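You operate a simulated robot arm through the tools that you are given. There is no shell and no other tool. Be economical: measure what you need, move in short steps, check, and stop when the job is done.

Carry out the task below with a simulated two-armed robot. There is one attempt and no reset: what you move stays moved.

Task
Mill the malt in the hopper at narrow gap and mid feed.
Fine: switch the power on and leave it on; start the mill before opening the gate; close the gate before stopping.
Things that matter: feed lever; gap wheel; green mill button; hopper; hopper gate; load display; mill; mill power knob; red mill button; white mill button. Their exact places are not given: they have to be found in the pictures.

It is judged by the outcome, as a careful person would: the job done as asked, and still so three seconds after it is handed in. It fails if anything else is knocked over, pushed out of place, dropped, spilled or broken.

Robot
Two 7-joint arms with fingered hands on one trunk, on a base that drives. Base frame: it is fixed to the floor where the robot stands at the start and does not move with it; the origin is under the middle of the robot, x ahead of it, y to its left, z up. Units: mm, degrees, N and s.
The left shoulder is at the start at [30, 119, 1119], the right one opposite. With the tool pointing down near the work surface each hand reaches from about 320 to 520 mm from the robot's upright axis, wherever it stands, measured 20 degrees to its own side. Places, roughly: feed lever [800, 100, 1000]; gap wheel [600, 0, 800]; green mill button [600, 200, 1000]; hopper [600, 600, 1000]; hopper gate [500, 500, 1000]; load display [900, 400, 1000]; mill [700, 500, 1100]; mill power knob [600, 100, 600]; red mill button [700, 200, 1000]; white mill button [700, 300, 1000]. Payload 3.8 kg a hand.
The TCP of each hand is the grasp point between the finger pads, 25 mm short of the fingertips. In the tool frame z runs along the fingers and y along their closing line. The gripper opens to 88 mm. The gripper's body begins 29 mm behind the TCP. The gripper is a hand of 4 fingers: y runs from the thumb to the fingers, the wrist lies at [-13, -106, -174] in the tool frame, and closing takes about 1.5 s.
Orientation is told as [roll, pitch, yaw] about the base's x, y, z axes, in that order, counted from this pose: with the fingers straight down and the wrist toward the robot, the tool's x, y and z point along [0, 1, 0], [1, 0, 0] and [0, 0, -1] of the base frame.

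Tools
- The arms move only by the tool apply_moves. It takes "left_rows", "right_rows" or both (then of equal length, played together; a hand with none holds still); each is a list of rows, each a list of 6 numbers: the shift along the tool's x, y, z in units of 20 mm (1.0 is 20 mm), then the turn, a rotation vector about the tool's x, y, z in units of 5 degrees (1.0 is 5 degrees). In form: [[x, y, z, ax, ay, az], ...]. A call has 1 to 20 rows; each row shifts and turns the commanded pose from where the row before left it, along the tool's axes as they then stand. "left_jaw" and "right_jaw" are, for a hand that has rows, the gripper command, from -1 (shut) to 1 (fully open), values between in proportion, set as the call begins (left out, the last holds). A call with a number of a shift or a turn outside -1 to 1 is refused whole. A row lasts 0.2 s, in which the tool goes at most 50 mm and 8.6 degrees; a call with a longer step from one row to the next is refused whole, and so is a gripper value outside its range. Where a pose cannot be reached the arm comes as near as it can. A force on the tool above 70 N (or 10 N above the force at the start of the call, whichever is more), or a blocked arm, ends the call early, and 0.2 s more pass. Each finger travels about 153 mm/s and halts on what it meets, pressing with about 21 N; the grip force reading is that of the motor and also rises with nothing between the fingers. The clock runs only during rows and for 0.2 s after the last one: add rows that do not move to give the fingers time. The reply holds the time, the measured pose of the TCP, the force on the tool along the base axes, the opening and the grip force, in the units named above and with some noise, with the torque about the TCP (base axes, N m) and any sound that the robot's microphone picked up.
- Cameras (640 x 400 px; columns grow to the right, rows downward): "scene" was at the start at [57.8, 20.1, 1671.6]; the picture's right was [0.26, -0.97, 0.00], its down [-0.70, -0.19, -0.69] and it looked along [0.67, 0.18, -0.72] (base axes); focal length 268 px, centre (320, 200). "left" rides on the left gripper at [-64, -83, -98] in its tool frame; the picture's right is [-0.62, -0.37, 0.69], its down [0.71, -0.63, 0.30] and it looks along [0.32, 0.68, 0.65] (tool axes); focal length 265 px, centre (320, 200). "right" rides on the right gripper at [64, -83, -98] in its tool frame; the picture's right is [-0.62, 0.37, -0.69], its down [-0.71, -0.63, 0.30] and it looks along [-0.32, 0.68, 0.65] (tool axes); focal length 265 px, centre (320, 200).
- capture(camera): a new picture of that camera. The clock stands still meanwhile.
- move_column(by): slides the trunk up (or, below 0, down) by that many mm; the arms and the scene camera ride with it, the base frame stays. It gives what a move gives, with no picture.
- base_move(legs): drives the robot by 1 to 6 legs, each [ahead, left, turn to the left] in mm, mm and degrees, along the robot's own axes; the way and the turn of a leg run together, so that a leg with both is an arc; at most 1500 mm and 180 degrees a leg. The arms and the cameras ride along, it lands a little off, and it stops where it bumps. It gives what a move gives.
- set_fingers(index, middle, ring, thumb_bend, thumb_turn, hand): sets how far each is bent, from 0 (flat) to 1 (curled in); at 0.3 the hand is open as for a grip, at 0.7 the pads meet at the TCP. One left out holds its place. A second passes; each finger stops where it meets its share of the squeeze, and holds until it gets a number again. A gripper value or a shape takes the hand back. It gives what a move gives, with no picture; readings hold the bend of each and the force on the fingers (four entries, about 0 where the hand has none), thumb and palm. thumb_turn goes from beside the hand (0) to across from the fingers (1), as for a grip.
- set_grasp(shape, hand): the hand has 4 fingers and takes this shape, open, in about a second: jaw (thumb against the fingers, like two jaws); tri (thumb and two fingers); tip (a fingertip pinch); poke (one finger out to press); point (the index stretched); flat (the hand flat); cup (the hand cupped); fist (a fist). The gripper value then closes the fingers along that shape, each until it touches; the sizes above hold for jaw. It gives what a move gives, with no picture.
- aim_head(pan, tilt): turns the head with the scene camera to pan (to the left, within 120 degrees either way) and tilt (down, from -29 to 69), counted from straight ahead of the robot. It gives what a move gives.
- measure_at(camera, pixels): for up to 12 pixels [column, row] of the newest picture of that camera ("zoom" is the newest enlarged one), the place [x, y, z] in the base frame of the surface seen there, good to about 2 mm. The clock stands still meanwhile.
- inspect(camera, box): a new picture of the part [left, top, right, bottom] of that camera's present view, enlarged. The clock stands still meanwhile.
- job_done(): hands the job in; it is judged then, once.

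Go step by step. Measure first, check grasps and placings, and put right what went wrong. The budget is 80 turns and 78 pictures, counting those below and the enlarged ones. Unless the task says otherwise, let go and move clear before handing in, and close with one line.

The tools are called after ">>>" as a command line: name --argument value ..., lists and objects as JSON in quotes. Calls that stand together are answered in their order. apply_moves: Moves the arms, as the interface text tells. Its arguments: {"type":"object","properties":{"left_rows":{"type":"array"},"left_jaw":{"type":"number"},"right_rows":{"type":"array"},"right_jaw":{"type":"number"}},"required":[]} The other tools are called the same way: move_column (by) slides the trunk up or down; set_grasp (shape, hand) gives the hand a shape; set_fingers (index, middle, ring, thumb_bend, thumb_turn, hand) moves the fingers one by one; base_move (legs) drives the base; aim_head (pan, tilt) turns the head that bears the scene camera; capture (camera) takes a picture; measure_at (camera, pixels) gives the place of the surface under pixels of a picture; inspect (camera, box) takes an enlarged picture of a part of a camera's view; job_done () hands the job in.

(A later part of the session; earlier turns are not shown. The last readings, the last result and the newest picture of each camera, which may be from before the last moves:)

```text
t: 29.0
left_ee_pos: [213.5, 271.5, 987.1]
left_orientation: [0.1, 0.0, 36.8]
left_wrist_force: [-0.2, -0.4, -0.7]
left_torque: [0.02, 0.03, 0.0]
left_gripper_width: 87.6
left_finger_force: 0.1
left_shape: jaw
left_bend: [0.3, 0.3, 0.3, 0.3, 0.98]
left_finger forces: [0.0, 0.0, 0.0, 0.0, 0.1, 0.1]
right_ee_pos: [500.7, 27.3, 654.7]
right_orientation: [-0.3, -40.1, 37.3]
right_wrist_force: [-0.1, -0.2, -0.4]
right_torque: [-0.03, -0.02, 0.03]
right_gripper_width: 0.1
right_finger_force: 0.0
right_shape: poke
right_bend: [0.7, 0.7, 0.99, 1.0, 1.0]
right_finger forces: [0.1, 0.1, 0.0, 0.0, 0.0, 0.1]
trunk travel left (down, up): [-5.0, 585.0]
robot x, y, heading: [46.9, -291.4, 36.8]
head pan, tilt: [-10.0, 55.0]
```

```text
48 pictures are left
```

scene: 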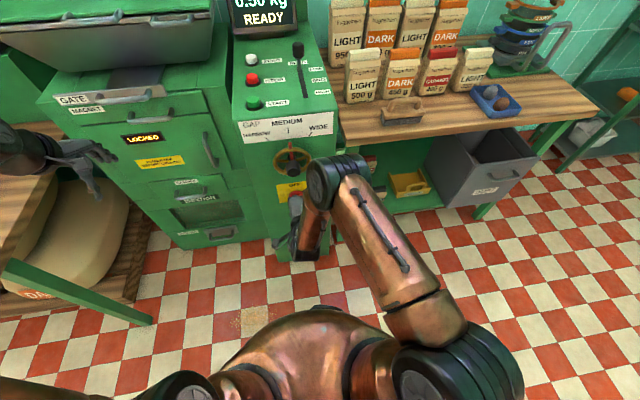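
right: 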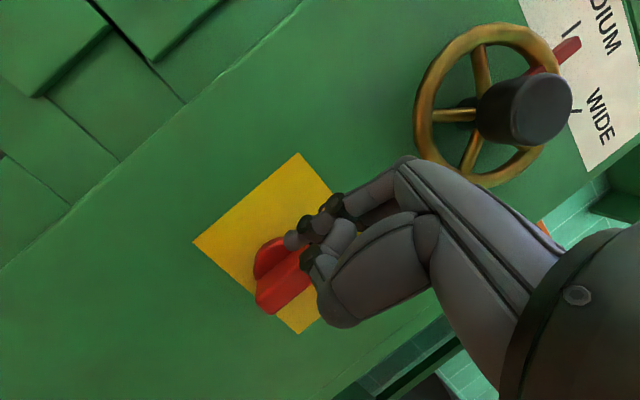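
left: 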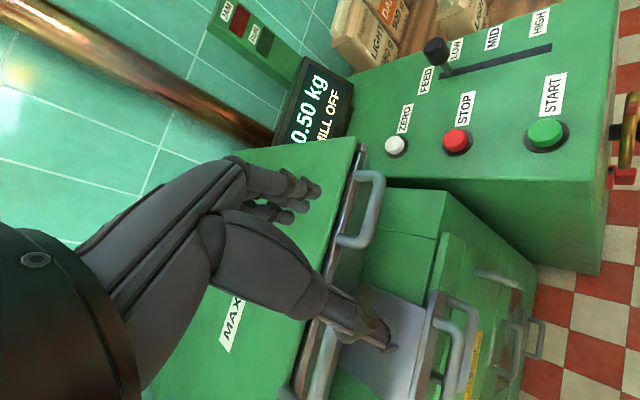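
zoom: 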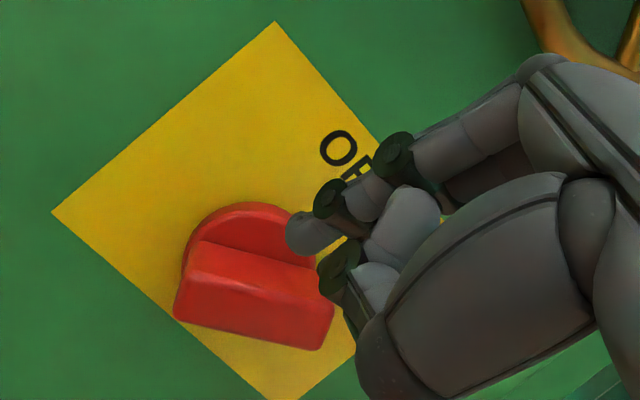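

Power is ON: display shows READY and the lock lamp lit. Next the gap wheel: centre ≈ (lateral −290, z 798), pointer tab z 840–866; NARROW lies ~40° to the left. I'll move to the tab's right side using base and trunk.

>>> base_move --legs '[[-40, -48, 0]]'

>>> move_column --by 222

>>> capture --camera "right"

```text
t: 30.0
left_ee_pos: [211.6, 206.6, 989.6]
left_orientation: [0.1, 0.0, 36.8]
left_wrist_force: [-0.3, -0.4, 0.0]
left_torque: [-0.01, -0.01, 0.0]
left_gripper_width: 87.8
left_finger_force: 0.2
left_shape: jaw
left_bend: [0.3, 0.3, 0.3, 0.3, 0.98]
left_finger forces: [0.0, 0.1, 0.0, 0.1, 0.0, 0.0]
right_ee_pos: [498.0, -36.5, 657.1]
right_orientation: [-0.2, -40.2, 37.3]
right_wrist_force: [0.4, 0.0, -0.6]
right_torque: [-0.02, -0.03, -0.01]
right_gripper_width: 0.0
right_finger_force: 0.1
right_shape: poke
right_bend: [0.7, 0.7, 0.99, 1.0, 1.0]
right_finger forces: [0.1, 0.0, 0.0, 0.1, 0.1, 0.1]
trunk travel left (down, up): [-5.0, 585.0]
robot x, y, heading: [47.6, -355.9, 37.0]
head pan, tilt: [-10.0, 55.0]
```

```text
t: 32.4
left_ee_pos: [209.7, 206.4, 1210.8]
left_orientation: [0.1, 0.0, 36.8]
left_wrist_force: [0.8, 0.2, 0.1]
left_torque: [-0.02, -0.01, 0.01]
left_gripper_width: 87.7
left_finger_force: 0.1
left_shape: jaw
left_bend: [0.3, 0.3, 0.3, 0.3, 0.98]
left_finger forces: [0.0, 0.0, 0.0, 0.0, 0.0, 0.0]
right_ee_pos: [497.8, -35.6, 877.5]
right_orientation: [-0.3, -40.2, 37.4]
right_wrist_force: [-0.2, -0.6, 0.3]
right_torque: [0.05, 0.0, -0.01]
right_gripper_width: 0.0
right_finger_force: 0.2
right_shape: poke
right_bend: [0.7, 0.7, 0.99, 1.0, 1.0]
right_finger forces: [0.1, 0.1, 0.1, 0.0, 0.0, 0.1]
trunk travel left (down, up): [-227.0, 363.0]
robot x, y, heading: [43.8, -360.6, 36.9]
head pan, tilt: [-10.0, 55.0]
```

```text
47 pictures are left
```

right: 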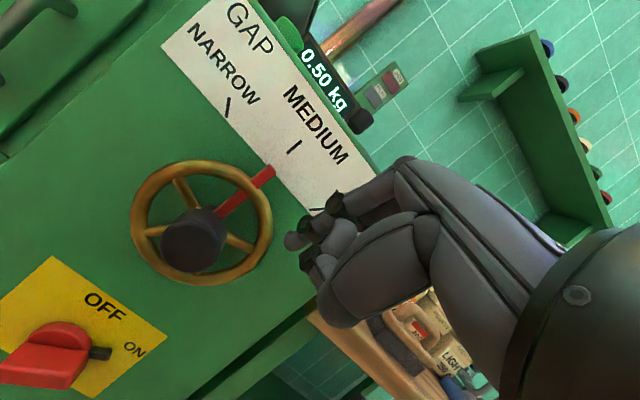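

The wheel is in clear view. Advancing by base 40 mm, then the arm, to put the tip at the right of the red pointer.

>>> base_move --legs '[[42, 0, 0]]'

>>> apply_moves --right_rows '[[0, 0.8, 0.67, 0, 0, 0], [0, 0.8, 0.67, 0, 0, 0]]'

>>> capture --camera "right"

```text
t: 33.2
left_ee_pos: [246.3, 234.5, 1209.2]
left_orientation: [0.0, 0.2, 36.8]
left_wrist_force: [-0.2, -0.1, -0.5]
left_torque: [-0.02, 0.02, 0.0]
left_gripper_width: 87.5
left_finger_force: 0.1
left_shape: jaw
left_bend: [0.3, 0.3, 0.3, 0.3, 0.98]
left_finger forces: [0.0, 0.1, 0.0, 0.0, 0.0, 0.0]
right_ee_pos: [532.2, -10.5, 877.2]
right_orientation: [-0.3, -40.0, 37.4]
right_wrist_force: [0.2, 0.2, 0.2]
right_torque: [-0.02, 0.02, -0.04]
right_gripper_width: 0.0
right_finger_force: 0.0
right_shape: poke
right_bend: [0.7, 0.7, 0.99, 1.0, 1.0]
right_finger forces: [0.1, 0.1, 0.1, 0.0, 0.0, 0.0]
trunk travel left (down, up): [-227.0, 363.0]
robot x, y, heading: [80.4, -333.3, 36.8]
head pan, tilt: [-10.0, 55.0]
```

```text
t: 33.8
left_ee_pos: [244.8, 232.8, 1209.4]
left_orientation: [-0.1, 0.0, 36.8]
left_wrist_force: [0.2, -0.2, 0.0]
left_torque: [0.02, -0.02, 0.03]
left_gripper_width: 87.6
left_finger_force: 0.0
left_shape: jaw
left_bend: [0.3, 0.3, 0.3, 0.3, 0.98]
left_finger forces: [0.0, 0.0, 0.0, 0.0, 0.0, 0.1]
right_ee_pos: [566.0, 14.6, 877.8]
right_orientation: [-0.3, -40.2, 37.3]
right_wrist_force: [0.2, 0.4, -0.4]
right_torque: [0.0, 0.02, -0.02]
right_gripper_width: 0.0
right_finger_force: 0.0
right_shape: poke
right_bend: [0.7, 0.7, 0.99, 1.0, 1.0]
right_finger forces: [0.0, 0.1, 0.1, 0.0, 0.1, 0.1]
trunk travel left (down, up): [-227.0, 363.0]
robot x, y, heading: [82.4, -332.8, 36.7]
head pan, tilt: [-10.0, 55.0]
```

```text
46 pictures are left
```

right: 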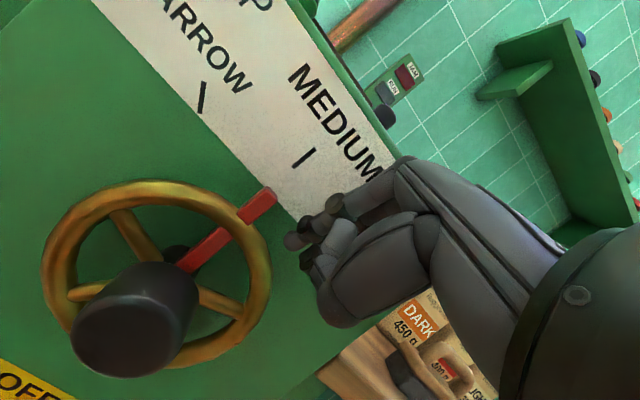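

>>> apply_moves --right_rows '[[0.4, 0, 0, 0, 0, 0], [0.4, 0, 0, 0, 0, 0], [0.4, 0, 0, 0, 0, 0], [0.4, 0, 0, 0, 0, 0], [0.3, 0, 0, 0, 0, 0]]'

>>> capture --camera "right"

```text
t: 35.0
left_ee_pos: [245.4, 232.5, 1210.1]
left_orientation: [-0.1, 0.1, 36.9]
left_wrist_force: [0.3, -0.7, -0.8]
left_torque: [-0.02, 0.0, -0.01]
left_gripper_width: 87.9
left_finger_force: 0.1
left_shape: jaw
left_bend: [0.3, 0.3, 0.3, 0.3, 0.98]
left_finger forces: [0.0, 0.0, 0.0, 0.0, 0.1, 0.0]
right_ee_pos: [542.1, 45.8, 878.4]
right_orientation: [-0.3, -40.1, 37.5]
right_wrist_force: [0.1, -0.3, -0.2]
right_torque: [-0.05, -0.01, -0.02]
right_gripper_width: 0.4
right_finger_force: 0.2
right_shape: poke
right_bend: [0.7, 0.7, 0.99, 1.0, 1.0]
right_finger forces: [0.0, 0.0, 0.1, 0.0, 0.0, 0.1]
trunk travel left (down, up): [-227.0, 363.0]
robot x, y, heading: [80.1, -329.5, 36.9]
head pan, tilt: [-10.0, 55.0]
```

```text
45 pictures are left
```

right: 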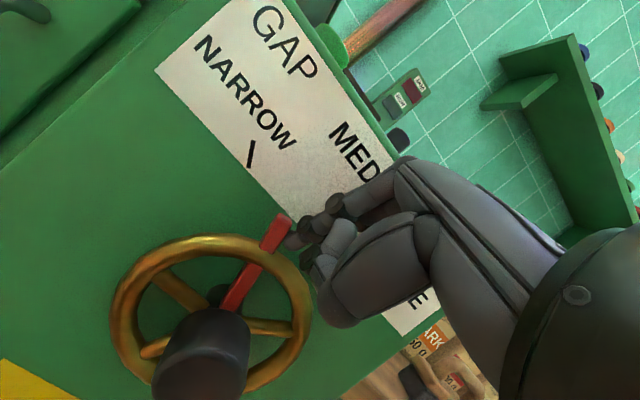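

The pointer has started turning left; tip is at (282,222), NARROW tick at (250,155). Measuring angle.

>>> measure_at --camera "right" --pixels '[[281, 222], [240, 290], [260, 256], [248, 163], [252, 142], [120, 320], [185, 240], [305, 320]]'

```text
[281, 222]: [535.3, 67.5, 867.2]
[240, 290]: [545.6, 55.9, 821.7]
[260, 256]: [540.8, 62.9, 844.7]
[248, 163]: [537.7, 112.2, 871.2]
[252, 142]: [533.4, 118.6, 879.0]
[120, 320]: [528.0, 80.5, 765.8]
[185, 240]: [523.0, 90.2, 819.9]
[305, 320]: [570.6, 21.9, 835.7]
```

Pointer is at ~19°, tick at ~39°. Push 21 mm further left, 4 mm down.

>>> apply_moves --right_rows '[[0.35, -0.03, 0.04, 0, 0, 0], [0.35, -0.05, 0.06, 0, 0, 0], [0.35, -0.06, 0.07, 0, 0, 0]]'

>>> capture --camera "right"

```text
t: 35.8
left_ee_pos: [244.7, 233.3, 1210.9]
left_orientation: [0.1, 0.0, 36.8]
left_wrist_force: [-0.6, -0.3, 0.4]
left_torque: [0.0, -0.02, -0.02]
left_gripper_width: 87.6
left_finger_force: 0.1
left_shape: jaw
left_bend: [0.3, 0.3, 0.3, 0.3, 0.98]
left_finger forces: [0.1, 0.1, 0.0, 0.1, 0.1, 0.0]
right_ee_pos: [529.5, 61.6, 874.1]
right_orientation: [-0.3, -40.2, 37.3]
right_wrist_force: [0.8, 0.4, -0.1]
right_torque: [-0.05, -0.01, -0.01]
right_gripper_width: 0.0
right_finger_force: 0.0
right_shape: poke
right_bend: [0.7, 0.7, 0.99, 1.0, 1.0]
right_finger forces: [0.0, 0.1, 0.1, 0.1, 0.0, 0.1]
trunk travel left (down, up): [-227.0, 363.0]
robot x, y, heading: [80.1, -334.8, 37.0]
head pan, tilt: [-10.0, 55.0]
```

```text
44 pictures are left
```

right: 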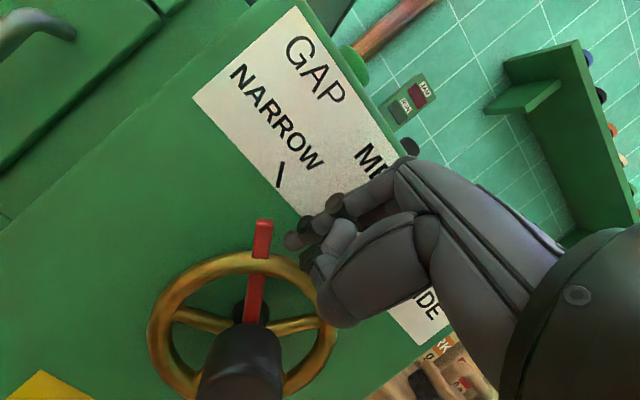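

>>> measure_at --camera "right" --pixels '[[264, 224], [263, 235], [254, 298], [253, 315], [261, 248], [279, 183], [277, 166]]'

```text
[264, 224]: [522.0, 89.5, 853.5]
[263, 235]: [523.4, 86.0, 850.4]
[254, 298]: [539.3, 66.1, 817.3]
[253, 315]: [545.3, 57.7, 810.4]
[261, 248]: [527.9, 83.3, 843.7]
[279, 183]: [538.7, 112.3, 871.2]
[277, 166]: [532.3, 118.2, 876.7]
```

Pointer ≈40–41°, tick ≈39–40°: on NARROW. I back straight off and raise the trunk, then look square at the panel.

>>> apply_moves --right_rows '[[0, -0.8, -0.67, 0, 0, 0], [0, -0.8, -0.67, 0, 0, 0], [0, -0.8, -0.67, 0, 0, 0]]'

>>> move_column --by 230

>>> apply_moves --right_rows '[[0, 0, 0, 1, 0, 0], [0, 0, 0, 1, 0, 0], [0, 0, 0, 1, 0, 0], [0, 0, 0, 1, 0, 0], [0, 0, 0, 1, 0, 0], [0, 0, 0, 1, 0, 0]]'

>>> capture --camera "right"

>>> capture --camera "scene"

```text
t: 36.6
left_ee_pos: [245.0, 232.3, 1210.4]
left_orientation: [0.0, 0.1, 36.8]
left_wrist_force: [0.4, 0.0, -0.3]
left_torque: [-0.03, -0.02, -0.01]
left_gripper_width: 87.5
left_finger_force: 0.1
left_shape: jaw
left_bend: [0.3, 0.3, 0.3, 0.3, 0.98]
left_finger forces: [0.0, 0.1, 0.0, 0.0, 0.0, 0.0]
right_ee_pos: [479.9, 23.3, 873.9]
right_orientation: [-0.3, -40.2, 37.4]
right_wrist_force: [-0.7, 0.6, -0.8]
right_torque: [0.0, 0.01, 0.02]
right_gripper_width: 0.0
right_finger_force: 0.0
right_shape: poke
right_bend: [0.7, 0.7, 0.99, 1.0, 1.0]
right_finger forces: [0.1, 0.0, 0.1, 0.1, 0.0, 0.1]
trunk travel left (down, up): [-227.0, 363.0]
robot x, y, heading: [79.3, -331.8, 36.8]
head pan, tilt: [-10.0, 55.0]
```

```text
t: 39.1
left_ee_pos: [245.4, 231.7, 1439.8]
left_orientation: [0.0, 0.0, 36.9]
left_wrist_force: [-0.7, 0.4, 0.6]
left_torque: [-0.04, -0.03, -0.02]
left_gripper_width: 87.5
left_finger_force: 0.1
left_shape: jaw
left_bend: [0.3, 0.3, 0.3, 0.3, 0.98]
left_finger forces: [0.0, 0.0, 0.0, 0.0, 0.1, 0.0]
right_ee_pos: [479.7, 23.8, 1103.0]
right_orientation: [-0.3, -40.1, 37.5]
right_wrist_force: [-0.3, 0.2, -0.2]
right_torque: [0.01, -0.01, -0.04]
right_gripper_width: 0.0
right_finger_force: 0.1
right_shape: poke
right_bend: [0.7, 0.7, 0.99, 1.0, 1.0]
right_finger forces: [0.0, 0.0, 0.1, 0.0, 0.0, 0.0]
trunk travel left (down, up): [-457.0, 133.0]
robot x, y, heading: [80.3, -333.3, 36.7]
head pan, tilt: [-10.0, 55.0]
```

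```text
t: 40.5
left_ee_pos: [245.4, 232.1, 1441.4]
left_orientation: [0.0, 0.0, 36.8]
left_wrist_force: [0.4, 0.3, -0.4]
left_torque: [0.0, -0.03, 0.03]
left_gripper_width: 87.6
left_finger_force: 0.1
left_shape: jaw
left_bend: [0.3, 0.3, 0.3, 0.3, 0.98]
left_finger forces: [0.0, 0.0, 0.0, 0.1, 0.0, 0.0]
right_ee_pos: [480.1, 23.1, 1102.8]
right_orientation: [-0.2, -10.1, 37.3]
right_wrist_force: [0.0, -0.3, 0.0]
right_torque: [0.0, 0.0, -0.01]
right_gripper_width: 0.0
right_finger_force: 0.0
right_shape: poke
right_bend: [0.7, 0.7, 0.99, 1.0, 1.0]
right_finger forces: [0.0, 0.0, 0.1, 0.0, 0.1, 0.0]
trunk travel left (down, up): [-457.0, 133.0]
robot x, y, heading: [80.5, -331.6, 36.9]
head pan, tilt: [-10.0, 55.0]
```

```text
43 pictures are left
```

right: 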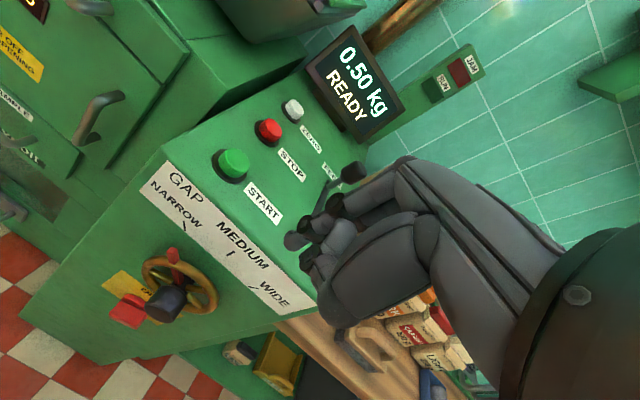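

```text
42 pictures are left
```

scene: 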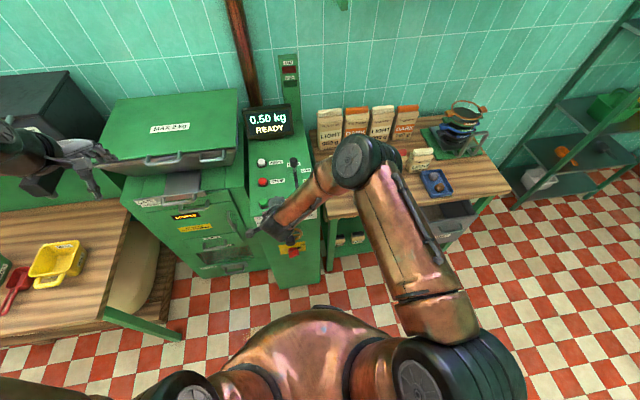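

Pointer reads NARROW and display READY. I open the right hand to jaw shape and drive forward-left to a stance from which the panel (right hand) and gate (left hand) are both reachable.

>>> set_grasp --hand "right" --shape "jaw"

>>> base_move --legs '[[0, 114, 0], [260, 0, 0]]'

>>> aim_head --pan 0 --tilt 52

>>> capture --camera "scene"

>>> capture --camera "right"

```text
t: 41.4
left_ee_pos: [244.9, 232.1, 1441.4]
left_orientation: [0.0, 0.0, 36.8]
left_wrist_force: [-0.9, 0.1, -0.5]
left_torque: [0.02, 0.0, 0.02]
left_gripper_width: 87.6
left_finger_force: 0.1
left_shape: jaw
left_bend: [0.3, 0.3, 0.3, 0.3, 0.98]
left_finger forces: [0.0, 0.0, 0.1, 0.1, 0.1, 0.0]
right_ee_pos: [480.8, 24.0, 1102.3]
right_orientation: [-0.3, -10.2, 37.2]
right_wrist_force: [-0.4, -0.7, -0.4]
right_torque: [0.02, 0.0, 0.02]
right_gripper_width: 88.0
right_finger_force: 0.1
right_shape: jaw
right_bend: [0.3, 0.3, 0.3, 0.3, 0.98]
right_finger forces: [0.0, 0.0, 0.0, 0.1, 0.0, 0.0]
trunk travel left (down, up): [-457.0, 133.0]
robot x, y, heading: [80.0, -335.6, 36.6]
head pan, tilt: [-10.0, 55.0]
```

```text
t: 44.0
left_ee_pos: [382.2, 478.4, 1440.8]
left_orientation: [-0.1, 0.0, 36.7]
left_wrist_force: [-0.3, -0.1, 0.0]
left_torque: [0.03, -0.02, 0.01]
left_gripper_width: 87.8
left_finger_force: 0.0
left_shape: jaw
left_bend: [0.3, 0.3, 0.3, 0.3, 0.98]
left_finger forces: [0.1, 0.0, 0.0, 0.0, 0.0, 0.1]
right_ee_pos: [618.0, 270.3, 1103.5]
right_orientation: [-0.1, -10.1, 37.2]
right_wrist_force: [-0.4, 0.0, 0.4]
right_torque: [-0.01, 0.0, -0.02]
right_gripper_width: 87.8
right_finger_force: 0.1
right_shape: jaw
right_bend: [0.3, 0.3, 0.3, 0.3, 0.98]
right_finger forces: [0.1, 0.0, 0.1, 0.0, 0.0, 0.0]
trunk travel left (down, up): [-457.0, 133.0]
robot x, y, heading: [220.3, -82.0, 36.9]
head pan, tilt: [-10.0, 55.0]
```

```text
t: 44.8
left_ee_pos: [383.1, 478.9, 1440.7]
left_orientation: [0.0, 0.0, 36.6]
left_wrist_force: [-0.7, 0.3, -0.1]
left_torque: [-0.02, -0.05, 0.03]
left_gripper_width: 87.6
left_finger_force: 0.2
left_shape: jaw
left_bend: [0.3, 0.3, 0.3, 0.3, 0.98]
left_finger forces: [0.1, 0.0, 0.0, 0.0, 0.0, 0.1]
right_ee_pos: [619.6, 272.1, 1102.4]
right_orientation: [-0.2, -10.1, 37.1]
right_wrist_force: [-0.2, -0.2, 0.0]
right_torque: [0.01, 0.01, -0.01]
right_gripper_width: 88.1
right_finger_force: 0.2
right_shape: jaw
right_bend: [0.3, 0.3, 0.3, 0.3, 0.98]
right_finger forces: [0.0, 0.1, 0.0, 0.0, 0.0, 0.1]
trunk travel left (down, up): [-457.0, 133.0]
robot x, y, heading: [219.9, -85.1, 36.6]
head pan, tilt: [0.0, 52.0]
```

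```text
41 pictures are left
```

scene: 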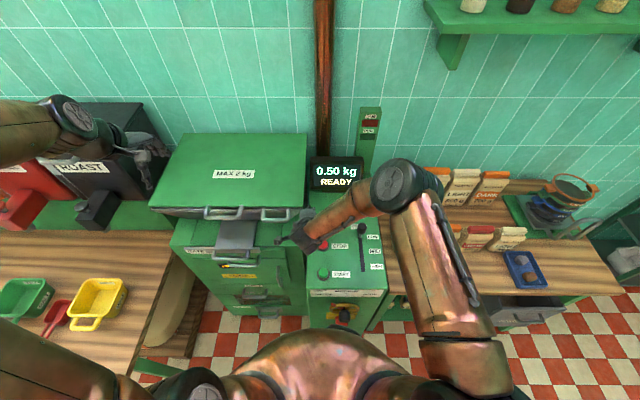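

```text
40 pictures are left
```

right: 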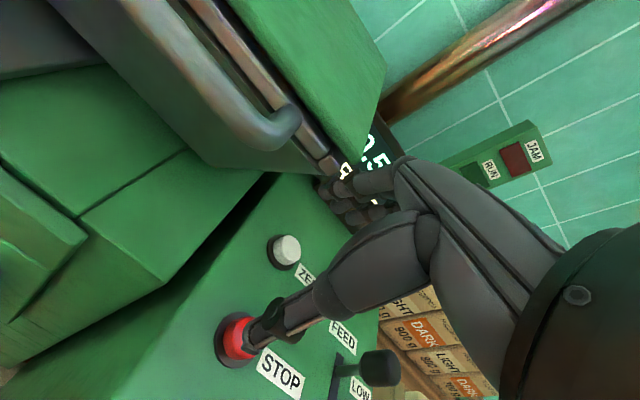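

I'll move the right hand over the lever (right ~190 mm) at safe height.

>>> apply_moves --right_rows '[[-1, 0, 0, 0, 0, 0], [-1, 0, 0, 0, 0, 0], [-1, 0, 0, 0, 0, 0], [-1, 0, 0, 0, 0, 0], [-1, 0, 0, 0, 0, 0], [-1, 0, 0, 0, 0, 0], [-1, 0, 0, 0, 0, 0], [-1, 0, 0, 0, 0, 0], [-1, 0, 0, 0, 0, 0], [-0.6, 0, 0, 0, 0, 0]]'

>>> capture --camera "right"

>>> inspect --camera "scene" --box '[290, 150, 430, 310]'

```text
t: 47.0
left_ee_pos: [383.4, 479.1, 1440.6]
left_orientation: [0.0, 0.0, 36.7]
left_wrist_force: [-0.2, -0.9, -0.7]
left_torque: [0.0, -0.02, 0.03]
left_gripper_width: 87.6
left_finger_force: 0.0
left_shape: jaw
left_bend: [0.3, 0.3, 0.3, 0.3, 0.98]
left_finger forces: [0.0, 0.0, 0.0, 0.0, 0.0, 0.1]
right_ee_pos: [735.1, 118.0, 1104.8]
right_orientation: [-0.1, -10.2, 37.3]
right_wrist_force: [0.2, 0.2, 0.8]
right_torque: [0.0, 0.03, 0.04]
right_gripper_width: 87.7
right_finger_force: 0.1
right_shape: jaw
right_bend: [0.3, 0.3, 0.3, 0.3, 0.98]
right_finger forces: [0.0, 0.1, 0.0, 0.0, 0.0, 0.0]
trunk travel left (down, up): [-457.0, 133.0]
robot x, y, heading: [217.9, -83.5, 36.6]
head pan, tilt: [0.0, 52.0]
```

```text
39 pictures are left
```

right: 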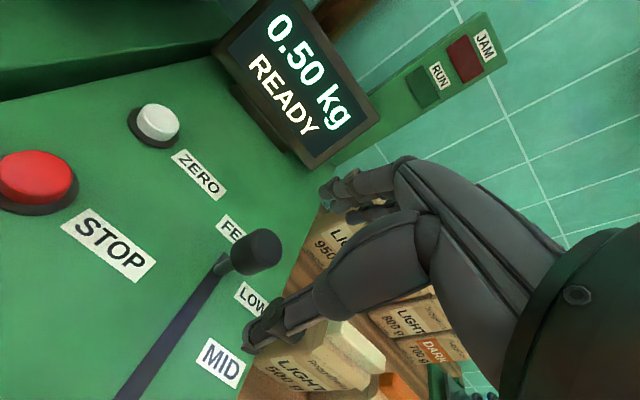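

```text
2.50 times, centred on (360, 230) of scene
```

zoom: 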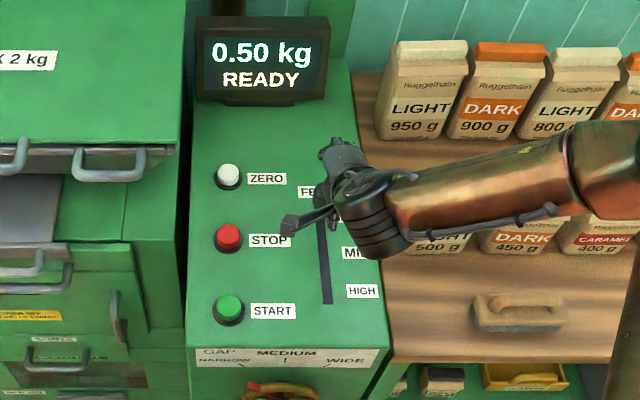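

>>> measure_at --camera "right" --pixels '[[256, 240], [262, 262], [240, 255], [226, 262], [216, 268], [130, 390], [222, 362], [252, 298], [205, 280], [272, 245]]'

>>> measure_at --camera "zoom" --pixels '[[322, 225], [328, 303], [364, 291], [352, 252], [228, 238], [228, 308], [320, 200]]'

```text
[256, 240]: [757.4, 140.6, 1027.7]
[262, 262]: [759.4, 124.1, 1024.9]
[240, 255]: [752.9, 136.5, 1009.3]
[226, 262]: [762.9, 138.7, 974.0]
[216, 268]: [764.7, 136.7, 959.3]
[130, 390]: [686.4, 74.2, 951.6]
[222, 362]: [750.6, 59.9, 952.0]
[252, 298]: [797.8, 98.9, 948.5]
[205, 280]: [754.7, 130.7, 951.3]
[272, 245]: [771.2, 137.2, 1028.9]
```

```text
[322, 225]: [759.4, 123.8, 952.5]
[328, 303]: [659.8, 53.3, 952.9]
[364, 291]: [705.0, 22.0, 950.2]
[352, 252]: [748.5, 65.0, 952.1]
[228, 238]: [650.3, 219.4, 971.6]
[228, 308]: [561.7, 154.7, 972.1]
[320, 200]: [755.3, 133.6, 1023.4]
```

Lever knob centre ≈ (F 692, L −349, z 1020), at LOW (label F 698); MID label F 638. I descend over the knob with open jaws.

>>> apply_moves --right_rows '[[-0.15, 0.82, 0.15, 0, 0, 0], [0, 0.82, 0.15, 0, 0, 0], [0, -0.15, 0.85, 0, 0, 0], [0, -0.15, 0.85, 0, 0, 0], [0, -0.15, 0.85, 0, 0, 0], [0, -0.15, 0.85, 0, 0, 0], [0, -0.15, 0.85, 0, 0, 0]]' --right_jaw 1

>>> capture --camera "right"

```text
t: 48.6
left_ee_pos: [383.7, 478.9, 1439.7]
left_orientation: [0.0, 0.0, 36.8]
left_wrist_force: [0.4, 0.9, 0.4]
left_torque: [0.0, 0.0, -0.01]
left_gripper_width: 87.9
left_finger_force: 0.0
left_shape: jaw
left_bend: [0.3, 0.3, 0.3, 0.3, 0.98]
left_finger forces: [0.0, 0.0, 0.0, 0.0, 0.0, 0.1]
right_ee_pos: [767.6, 133.1, 1054.7]
right_orientation: [-0.2, -10.0, 37.2]
right_wrist_force: [-0.2, 0.0, 0.5]
right_torque: [0.03, -0.01, 0.01]
right_gripper_width: 87.8
right_finger_force: 0.1
right_shape: jaw
right_bend: [0.3, 0.3, 0.3, 0.3, 0.98]
right_finger forces: [0.1, 0.0, 0.0, 0.0, 0.1, 0.0]
right hand out of reach, approached as far as the arm can: row 5, 6, 7
trunk travel left (down, up): [-457.0, 133.0]
robot x, y, heading: [215.9, -83.1, 36.7]
head pan, tilt: [0.0, 52.0]
```

```text
37 pictures are left
```

right: 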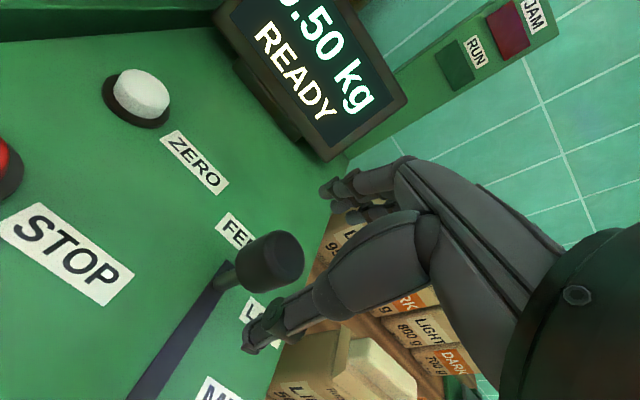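

Arm reach limit; I'll lower the trunk 38 mm to bring the jaws around the knob.

>>> move_column --by -38

>>> capture --camera "right"

```text
t: 49.4
left_ee_pos: [382.7, 479.3, 1403.2]
left_orientation: [0.0, 0.0, 36.6]
left_wrist_force: [1.0, -0.8, -0.4]
left_torque: [0.03, 0.03, 0.0]
left_gripper_width: 87.8
left_finger_force: 0.0
left_shape: jaw
left_bend: [0.3, 0.3, 0.3, 0.3, 0.98]
left_finger forces: [0.1, 0.1, 0.0, 0.1, 0.0, 0.1]
right_ee_pos: [768.0, 133.3, 1017.5]
right_orientation: [-0.1, -10.1, 37.0]
right_wrist_force: [0.6, 0.3, 0.5]
right_torque: [0.01, -0.01, 0.02]
right_gripper_width: 87.9
right_finger_force: 0.0
right_shape: jaw
right_bend: [0.3, 0.3, 0.3, 0.3, 0.98]
right_finger forces: [0.0, 0.1, 0.0, 0.0, 0.0, 0.1]
trunk travel left (down, up): [-419.0, 171.0]
robot x, y, heading: [216.1, -83.9, 36.7]
head pan, tilt: [0.0, 52.0]
```

```text
36 pictures are left
```

right: 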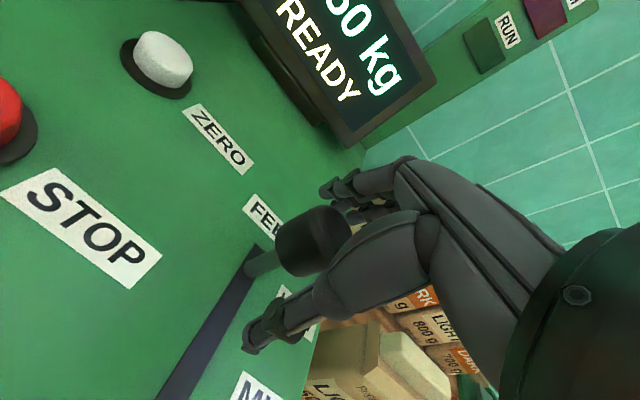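

The knob is between thumb and fingers; closing.

>>> apply_moves --right_rows '[[0.1, 0, 0, 0, 0, 0], [0, 0, 0, 0, 0, 0], [0, 0, 0, 0, 0, 0], [0, 0, 0, 0, 0, 0], [0, 0, 0, 0, 0, 0], [0, 0, 0, 0, 0, 0], [0, 0, 0, 0, 0, 0]]' --right_jaw -1

>>> capture --camera "right"

```text
t: 51.0
left_ee_pos: [383.9, 478.7, 1402.3]
left_orientation: [0.0, 0.0, 36.7]
left_wrist_force: [0.2, 0.0, 0.2]
left_torque: [0.0, 0.03, 0.0]
left_gripper_width: 87.7
left_finger_force: 0.0
left_shape: jaw
left_bend: [0.3, 0.3, 0.3, 0.3, 0.98]
left_finger forces: [0.0, 0.0, 0.1, 0.1, 0.0, 0.0]
right_ee_pos: [767.8, 134.6, 1017.8]
right_orientation: [-0.1, -9.9, 37.1]
right_wrist_force: [0.3, -2.0, -6.2]
right_torque: [0.04, -0.09, -0.03]
right_gripper_width: 26.7
right_finger_force: 21.4
right_shape: jaw
right_bend: [0.74, 0.54, 0.59, 0.74, 1.0]
right_finger forces: [10.8, 6.1, 0.0, 0.1, 20.0, 0.0]
trunk travel left (down, up): [-419.0, 171.0]
robot x, y, heading: [220.1, -90.4, 36.4]
head pan, tilt: [0.0, 52.0]
```

```text
35 pictures are left
```

right: 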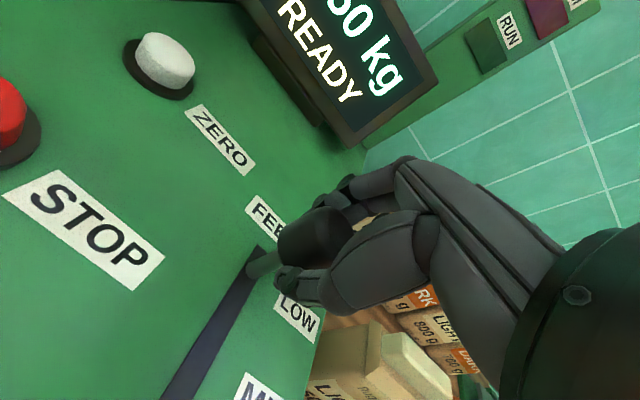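

Gripped (26.7 mm, 21 N). Sliding toward me 58 mm.

>>> apply_moves --right_rows '[[0, -0.48, -0.085, 0, 0, 0], [0, -0.48, -0.085, 0, 0, 0], [0, -0.48, -0.085, 0, 0, 0], [0, -0.48, -0.085, 0, 0, 0], [0, -0.48, -0.085, 0, 0, 0], [0, -0.48, -0.085, 0, 0, 0]]'

>>> capture --camera "right"

```text
t: 52.4
left_ee_pos: [383.3, 479.5, 1402.7]
left_orientation: [0.1, 0.0, 36.7]
left_wrist_force: [0.4, -0.2, 0.5]
left_torque: [0.01, -0.03, -0.01]
left_gripper_width: 87.6
left_finger_force: 0.0
left_shape: jaw
left_bend: [0.3, 0.3, 0.3, 0.3, 0.98]
left_finger forces: [0.0, 0.1, 0.0, 0.0, 0.1, 0.0]
right_ee_pos: [767.1, 133.7, 1015.7]
right_orientation: [-0.3, -10.0, 37.1]
right_wrist_force: [-0.1, -2.6, -8.3]
right_torque: [0.03, -0.08, 0.0]
right_gripper_width: 26.6
right_finger_force: 20.8
right_shape: jaw
right_bend: [0.74, 0.54, 0.59, 0.74, 1.0]
right_finger forces: [10.7, 5.9, 0.0, 0.0, 20.7, 0.0]
right hand out of reach, approached as far as the arm can: row 1, 2, 3, 4, 5, 6
trunk travel left (down, up): [-419.0, 171.0]
robot x, y, heading: [216.8, -86.2, 36.7]
head pan, tilt: [0.0, 52.0]
```

```text
34 pictures are left
```

right: 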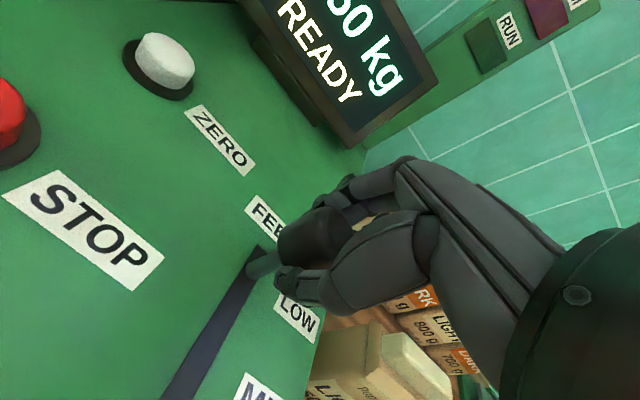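

The arm is at a limit, so I'll pull the lever with the base: back 59 mm.

>>> base_move --legs '[[-58, 0, 0]]'

>>> capture --camera "right"

```text
t: 53.3
left_ee_pos: [336.8, 443.0, 1403.2]
left_orientation: [0.0, 0.0, 36.7]
left_wrist_force: [-1.0, 0.5, -0.1]
left_torque: [0.04, -0.02, 0.03]
left_gripper_width: 87.9
left_finger_force: 0.1
left_shape: jaw
left_bend: [0.3, 0.3, 0.3, 0.3, 0.98]
left_finger forces: [0.0, 0.0, 0.0, 0.0, 0.0, 0.1]
right_ee_pos: [720.3, 98.8, 1015.3]
right_orientation: [-0.2, -10.0, 37.1]
right_wrist_force: [0.8, -1.1, -11.0]
right_torque: [0.06, -0.06, 0.03]
right_gripper_width: 26.1
right_finger_force: 21.0
right_shape: jaw
right_bend: [0.74, 0.54, 0.59, 0.74, 1.0]
right_finger forces: [12.1, 6.2, 0.0, 0.0, 21.7, 0.0]
trunk travel left (down, up): [-419.0, 171.0]
robot x, y, heading: [172.1, -117.3, 36.7]
head pan, tilt: [0.0, 52.0]
```

```text
33 pictures are left
```

right: 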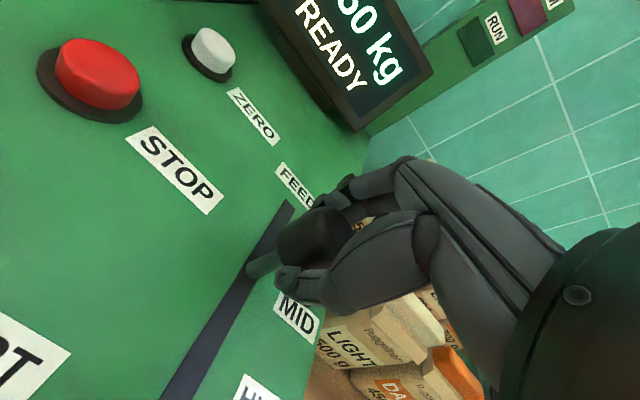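

The MID label now sits relative to the lever exactly as LOW did before. Release and raise.

>>> apply_moves --right_rows '[[0, 0, 0, 0, 0, 0], [0, 0, 0, 0, 0, 0], [0, 0, 0, 0, 0, 0], [0, 0, 0, 0, 0, 0], [0, 0, 0, 0, 0, 0], [0, 0, 0, 0, 0, 0]]' --right_jaw 1

>>> move_column --by 110

>>> set_grasp --hand "right" --shape "poke"

>>> capture --camera "right"

>>> capture --camera "scene"

```text
t: 54.7
left_ee_pos: [337.8, 445.1, 1403.9]
left_orientation: [0.1, 0.0, 36.8]
left_wrist_force: [-1.4, -0.6, 1.3]
left_torque: [-0.01, 0.0, 0.01]
left_gripper_width: 87.8
left_finger_force: 0.2
left_shape: jaw
left_bend: [0.3, 0.3, 0.3, 0.3, 0.98]
left_finger forces: [0.0, 0.0, 0.0, 0.0, 0.1, 0.0]
right_ee_pos: [721.5, 98.3, 1017.9]
right_orientation: [-0.2, -9.9, 37.1]
right_wrist_force: [0.4, 0.4, 0.6]
right_torque: [0.0, 0.0, -0.03]
right_gripper_width: 87.8
right_finger_force: 0.0
right_shape: jaw
right_bend: [0.3, 0.3, 0.3, 0.3, 0.98]
right_finger forces: [0.1, 0.0, 0.0, 0.0, 0.1, 0.1]
trunk travel left (down, up): [-419.0, 171.0]
robot x, y, heading: [170.3, -118.2, 36.7]
head pan, tilt: [0.0, 52.0]
```

```text
t: 56.2
left_ee_pos: [336.3, 444.0, 1513.2]
left_orientation: [0.1, 0.0, 36.6]
left_wrist_force: [-0.2, -0.2, -0.1]
left_torque: [0.0, 0.04, -0.01]
left_gripper_width: 87.5
left_finger_force: 0.0
left_shape: jaw
left_bend: [0.3, 0.3, 0.3, 0.3, 0.98]
left_finger forces: [0.0, 0.2, 0.1, 0.0, 0.0, 0.0]
right_ee_pos: [721.0, 100.7, 1126.5]
right_orientation: [-0.1, -10.1, 37.1]
right_wrist_force: [0.1, 1.0, 0.3]
right_torque: [0.0, 0.0, 0.01]
right_gripper_width: 87.2
right_finger_force: 0.2
right_shape: jaw
right_bend: [0.3, 0.3, 0.3, 0.3, 0.98]
right_finger forces: [0.1, 0.0, 0.1, 0.0, 0.0, 0.1]
trunk travel left (down, up): [-529.0, 61.0]
robot x, y, heading: [171.0, -121.0, 36.7]
head pan, tilt: [0.0, 52.0]
```

```text
t: 57.1
left_ee_pos: [337.5, 444.2, 1512.4]
left_orientation: [0.0, -0.1, 36.7]
left_wrist_force: [0.5, 0.7, -0.1]
left_torque: [-0.01, -0.01, 0.02]
left_gripper_width: 87.5
left_finger_force: 0.0
left_shape: jaw
left_bend: [0.3, 0.3, 0.3, 0.3, 0.98]
left_finger forces: [0.0, 0.1, 0.0, 0.0, 0.0, 0.0]
right_ee_pos: [720.3, 100.0, 1126.0]
right_orientation: [-0.1, -10.0, 37.1]
right_wrist_force: [-0.5, -0.2, -1.0]
right_torque: [0.05, -0.01, 0.01]
right_gripper_width: 0.0
right_finger_force: 0.1
right_shape: poke
right_bend: [0.7, 0.7, 0.99, 1.0, 1.0]
right_finger forces: [0.0, 0.1, 0.0, 0.1, 0.0, 0.0]
trunk travel left (down, up): [-529.0, 61.0]
robot x, y, heading: [172.6, -115.9, 36.7]
head pan, tilt: [0.0, 52.0]
```

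```text
32 pictures are left
```

right: 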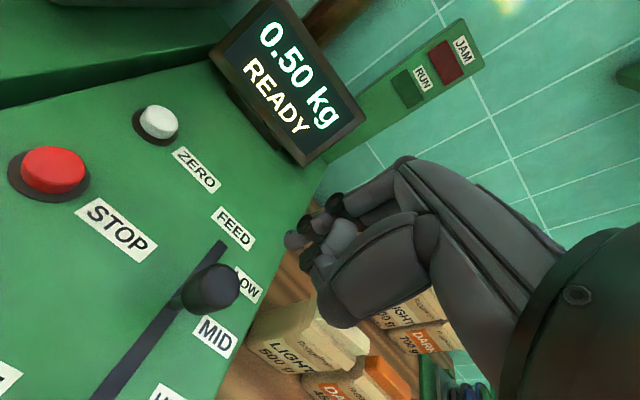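

```text
31 pictures are left
```

scene: 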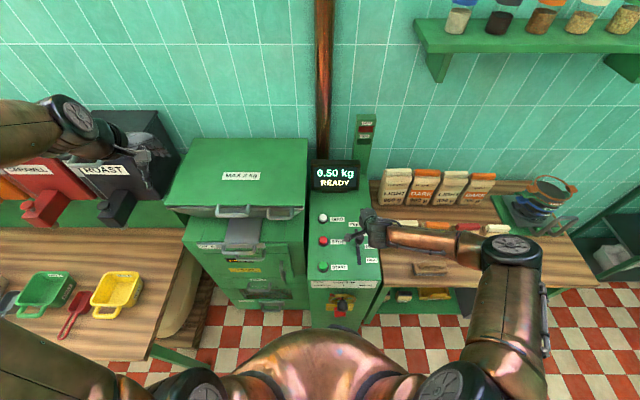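

Checking the lever's base against the labels and slot.

>>> measure_at --camera "right" --pixels '[[178, 306], [186, 300], [220, 243], [215, 336], [250, 285], [210, 288], [95, 395]]'

>>> inspect --camera "scene" --box '[300, 200, 400, 320]'

```text
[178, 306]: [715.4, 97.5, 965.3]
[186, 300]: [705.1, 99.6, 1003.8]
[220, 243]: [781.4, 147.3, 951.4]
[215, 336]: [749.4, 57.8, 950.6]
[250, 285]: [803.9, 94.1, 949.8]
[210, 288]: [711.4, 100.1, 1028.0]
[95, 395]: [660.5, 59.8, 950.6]
```

```text
3.33 times, centred on (350, 260) of scene
```

zoom: 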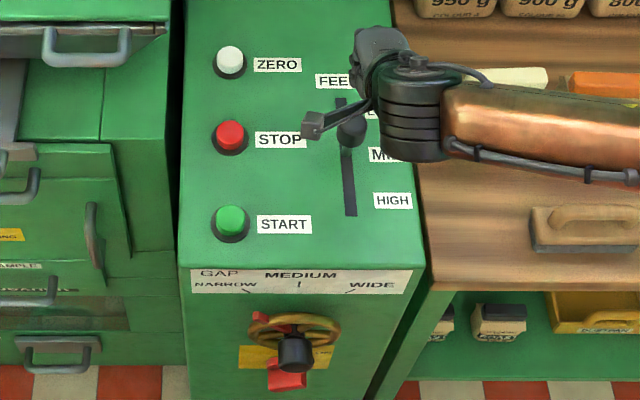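

Lever stem centre ≈ F 636, MID label F 635–638: good. Now hover the right finger over the green button (F 542, L −213, top z 972).

>>> apply_moves --right_rows '[[0.8, 0, 0, 0, 0, 0], [0.8, -0.3, -0.05, 0, 0, 0], [0.8, -0.75, -0.13, 0, 0, 0], [0.8, -0.75, -0.13, 0, 0, 0], [0.8, -0.75, -0.13, 0, 0, 0], [0.8, -0.75, -0.13, 0, 0, 0], [0.8, -0.75, -0.13, 0, 0, 0], [0.75, -0.75, -0.13, 0, 0, 0]]'

>>> move_column --by -90

>>> capture --camera "right"

```text
t: 58.9
left_ee_pos: [337.0, 444.4, 1512.6]
left_orientation: [0.0, 0.0, 36.7]
left_wrist_force: [0.6, 0.2, 0.8]
left_torque: [0.01, -0.03, -0.02]
left_gripper_width: 87.5
left_finger_force: 0.2
left_shape: jaw
left_bend: [0.3, 0.3, 0.3, 0.3, 0.98]
left_finger forces: [0.0, 0.1, 0.0, 0.1, 0.1, 0.0]
right_ee_pos: [565.1, 140.6, 1127.3]
right_orientation: [-0.3, -10.0, 37.1]
right_wrist_force: [0.0, -0.2, 0.1]
right_torque: [-0.02, -0.01, 0.01]
right_gripper_width: 0.0
right_finger_force: 0.1
right_shape: poke
right_bend: [0.7, 0.7, 0.99, 1.0, 1.0]
right_finger forces: [0.0, 0.1, 0.1, 0.1, 0.0, 0.1]
trunk travel left (down, up): [-529.0, 61.0]
robot x, y, heading: [173.0, -127.1, 36.8]
head pan, tilt: [0.0, 52.0]
```

```text
t: 60.1
left_ee_pos: [335.5, 444.7, 1423.0]
left_orientation: [0.0, 0.0, 36.6]
left_wrist_force: [0.2, -0.5, 0.2]
left_torque: [-0.01, 0.01, -0.01]
left_gripper_width: 87.7
left_finger_force: 0.0
left_shape: jaw
left_bend: [0.3, 0.3, 0.3, 0.3, 0.98]
left_finger forces: [0.0, 0.1, 0.0, 0.0, 0.0, 0.1]
right_ee_pos: [565.8, 140.7, 1037.7]
right_orientation: [-0.2, -10.0, 37.1]
right_wrist_force: [-0.5, 0.8, -0.3]
right_torque: [-0.02, -0.01, -0.02]
right_gripper_width: 0.0
right_finger_force: 0.0
right_shape: poke
right_bend: [0.7, 0.7, 0.99, 1.0, 1.0]
right_finger forces: [0.0, 0.1, 0.2, 0.0, 0.1, 0.0]
trunk travel left (down, up): [-439.0, 151.0]
robot x, y, heading: [173.7, -118.7, 36.6]
head pan, tilt: [0.0, 52.0]
```

```text
29 pictures are left
```

right: 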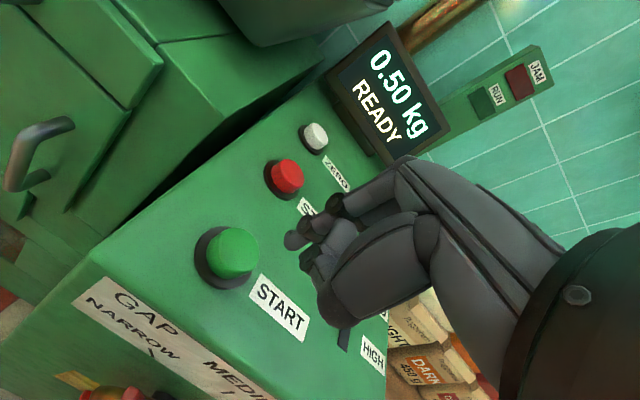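

The right finger hovers over START. Before starting, I'll pre-position the left hand near the gate handle: base forward 60, left hand down and right for a look.

>>> base_move --legs '[[50, 0, 0]]'

>>> apply_moves --left_rows '[[-0.5, -1, 0.5, 0, 0, 0], [-0.5, -1, 0.5, 0, 0, 0], [-0.5, -1, 0.5, 0, 0, 0], [-0.5, -1, 0.5, 0, 0, 0], [0, -1, 1, 0, 0, 0], [0, 0, 1, 0, 0, 0], [0, 0, 1, 0, 0, 0], [0, 0, 1, 0, 0, 0], [0, 0, 1, 0, 0, 0], [0, 0, 1, 0, 0, 0], [0, 0, 1, 0, 0, 0], [0, 0, 1, 0, 0, 0], [0, 0, 1, 0, 0, 0], [0, 0, 1, 0, 0, 0], [0, 0, 1, 0, 0, 0]]'

>>> capture --camera "left"

>>> capture --camera "scene"

```text
t: 61.0
left_ee_pos: [372.2, 471.5, 1424.3]
left_orientation: [0.0, -0.3, 36.8]
left_wrist_force: [-0.1, 0.3, 0.3]
left_torque: [0.0, 0.02, 0.01]
left_gripper_width: 87.7
left_finger_force: 0.0
left_shape: jaw
left_bend: [0.3, 0.3, 0.3, 0.3, 0.98]
left_finger forces: [0.1, 0.0, 0.0, 0.0, 0.0, 0.1]
right_ee_pos: [602.1, 169.4, 1037.6]
right_orientation: [-0.2, -10.1, 37.2]
right_wrist_force: [-0.3, 0.2, 0.1]
right_torque: [0.03, -0.02, -0.02]
right_gripper_width: 0.1
right_finger_force: 0.0
right_shape: poke
right_bend: [0.7, 0.7, 0.99, 1.0, 1.0]
right_finger forces: [0.1, 0.1, 0.0, 0.0, 0.1, 0.0]
trunk travel left (down, up): [-439.0, 151.0]
robot x, y, heading: [212.8, -87.9, 36.8]
head pan, tilt: [0.0, 52.0]
```

```text
t: 64.2
left_ee_pos: [318.1, 383.4, 1161.4]
left_orientation: [0.1, 0.0, 36.8]
left_wrist_force: [0.0, 0.9, 0.5]
left_torque: [-0.01, 0.01, 0.03]
left_gripper_width: 87.6
left_finger_force: 0.1
left_shape: jaw
left_bend: [0.3, 0.3, 0.3, 0.3, 0.98]
left_finger forces: [0.0, 0.1, 0.1, 0.0, 0.1, 0.1]
left hand out of reach, approached as far as the arm can: row 7
right_ee_pos: [606.0, 170.9, 1036.5]
right_orientation: [-0.3, -9.9, 37.3]
right_wrist_force: [0.0, 0.2, 0.1]
right_torque: [-0.01, -0.01, 0.02]
right_gripper_width: 0.0
right_finger_force: 0.1
right_shape: poke
right_bend: [0.7, 0.7, 0.99, 1.0, 1.0]
right_finger forces: [0.0, 0.0, 0.0, 0.0, 0.0, 0.1]
trunk travel left (down, up): [-439.0, 151.0]
robot x, y, heading: [213.2, -94.0, 36.7]
head pan, tilt: [0.0, 52.0]
```

```text
28 pictures are left
```

left: 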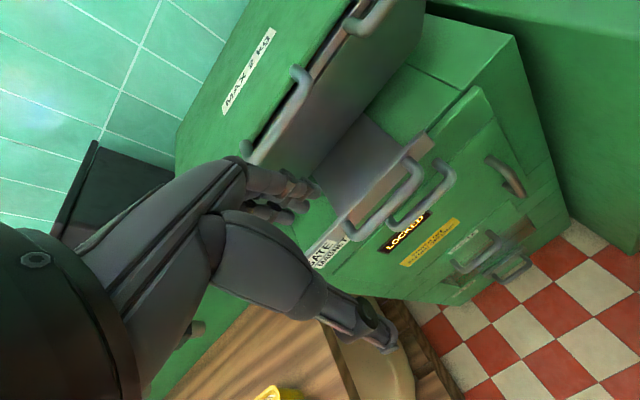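

```text
27 pictures are left
```

scene: 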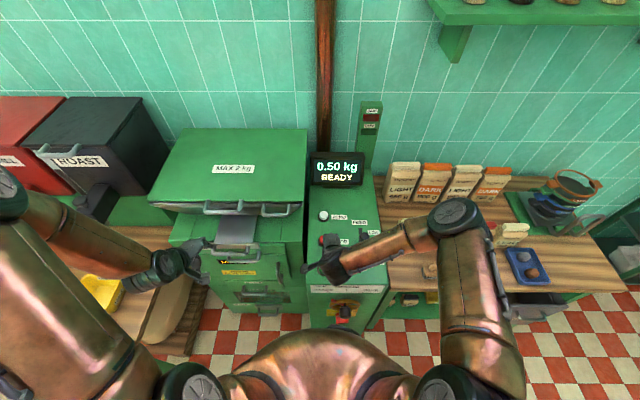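

Measuring the gate handle, lip, magnet handle and hopper edge.

>>> inspect --camera "left" --box '[230, 60, 490, 300]'

>>> measure_at --camera "left" --pixels '[[416, 182], [396, 213], [365, 230], [410, 163], [352, 228], [430, 137], [385, 160], [340, 195], [452, 185], [420, 215], [302, 85], [250, 155]]'

```text
1.67 times, centred on (360, 180) of left
```

zoom: 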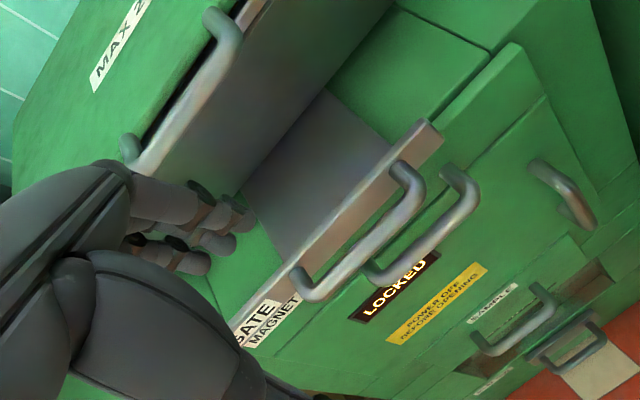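

```text
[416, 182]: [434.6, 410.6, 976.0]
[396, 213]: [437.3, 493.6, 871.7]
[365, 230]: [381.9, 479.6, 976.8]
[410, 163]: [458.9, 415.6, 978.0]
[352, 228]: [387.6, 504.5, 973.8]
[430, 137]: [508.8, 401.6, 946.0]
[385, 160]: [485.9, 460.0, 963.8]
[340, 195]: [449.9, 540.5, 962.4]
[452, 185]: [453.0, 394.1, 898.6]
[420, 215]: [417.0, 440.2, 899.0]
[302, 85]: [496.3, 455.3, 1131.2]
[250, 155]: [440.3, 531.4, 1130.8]
```

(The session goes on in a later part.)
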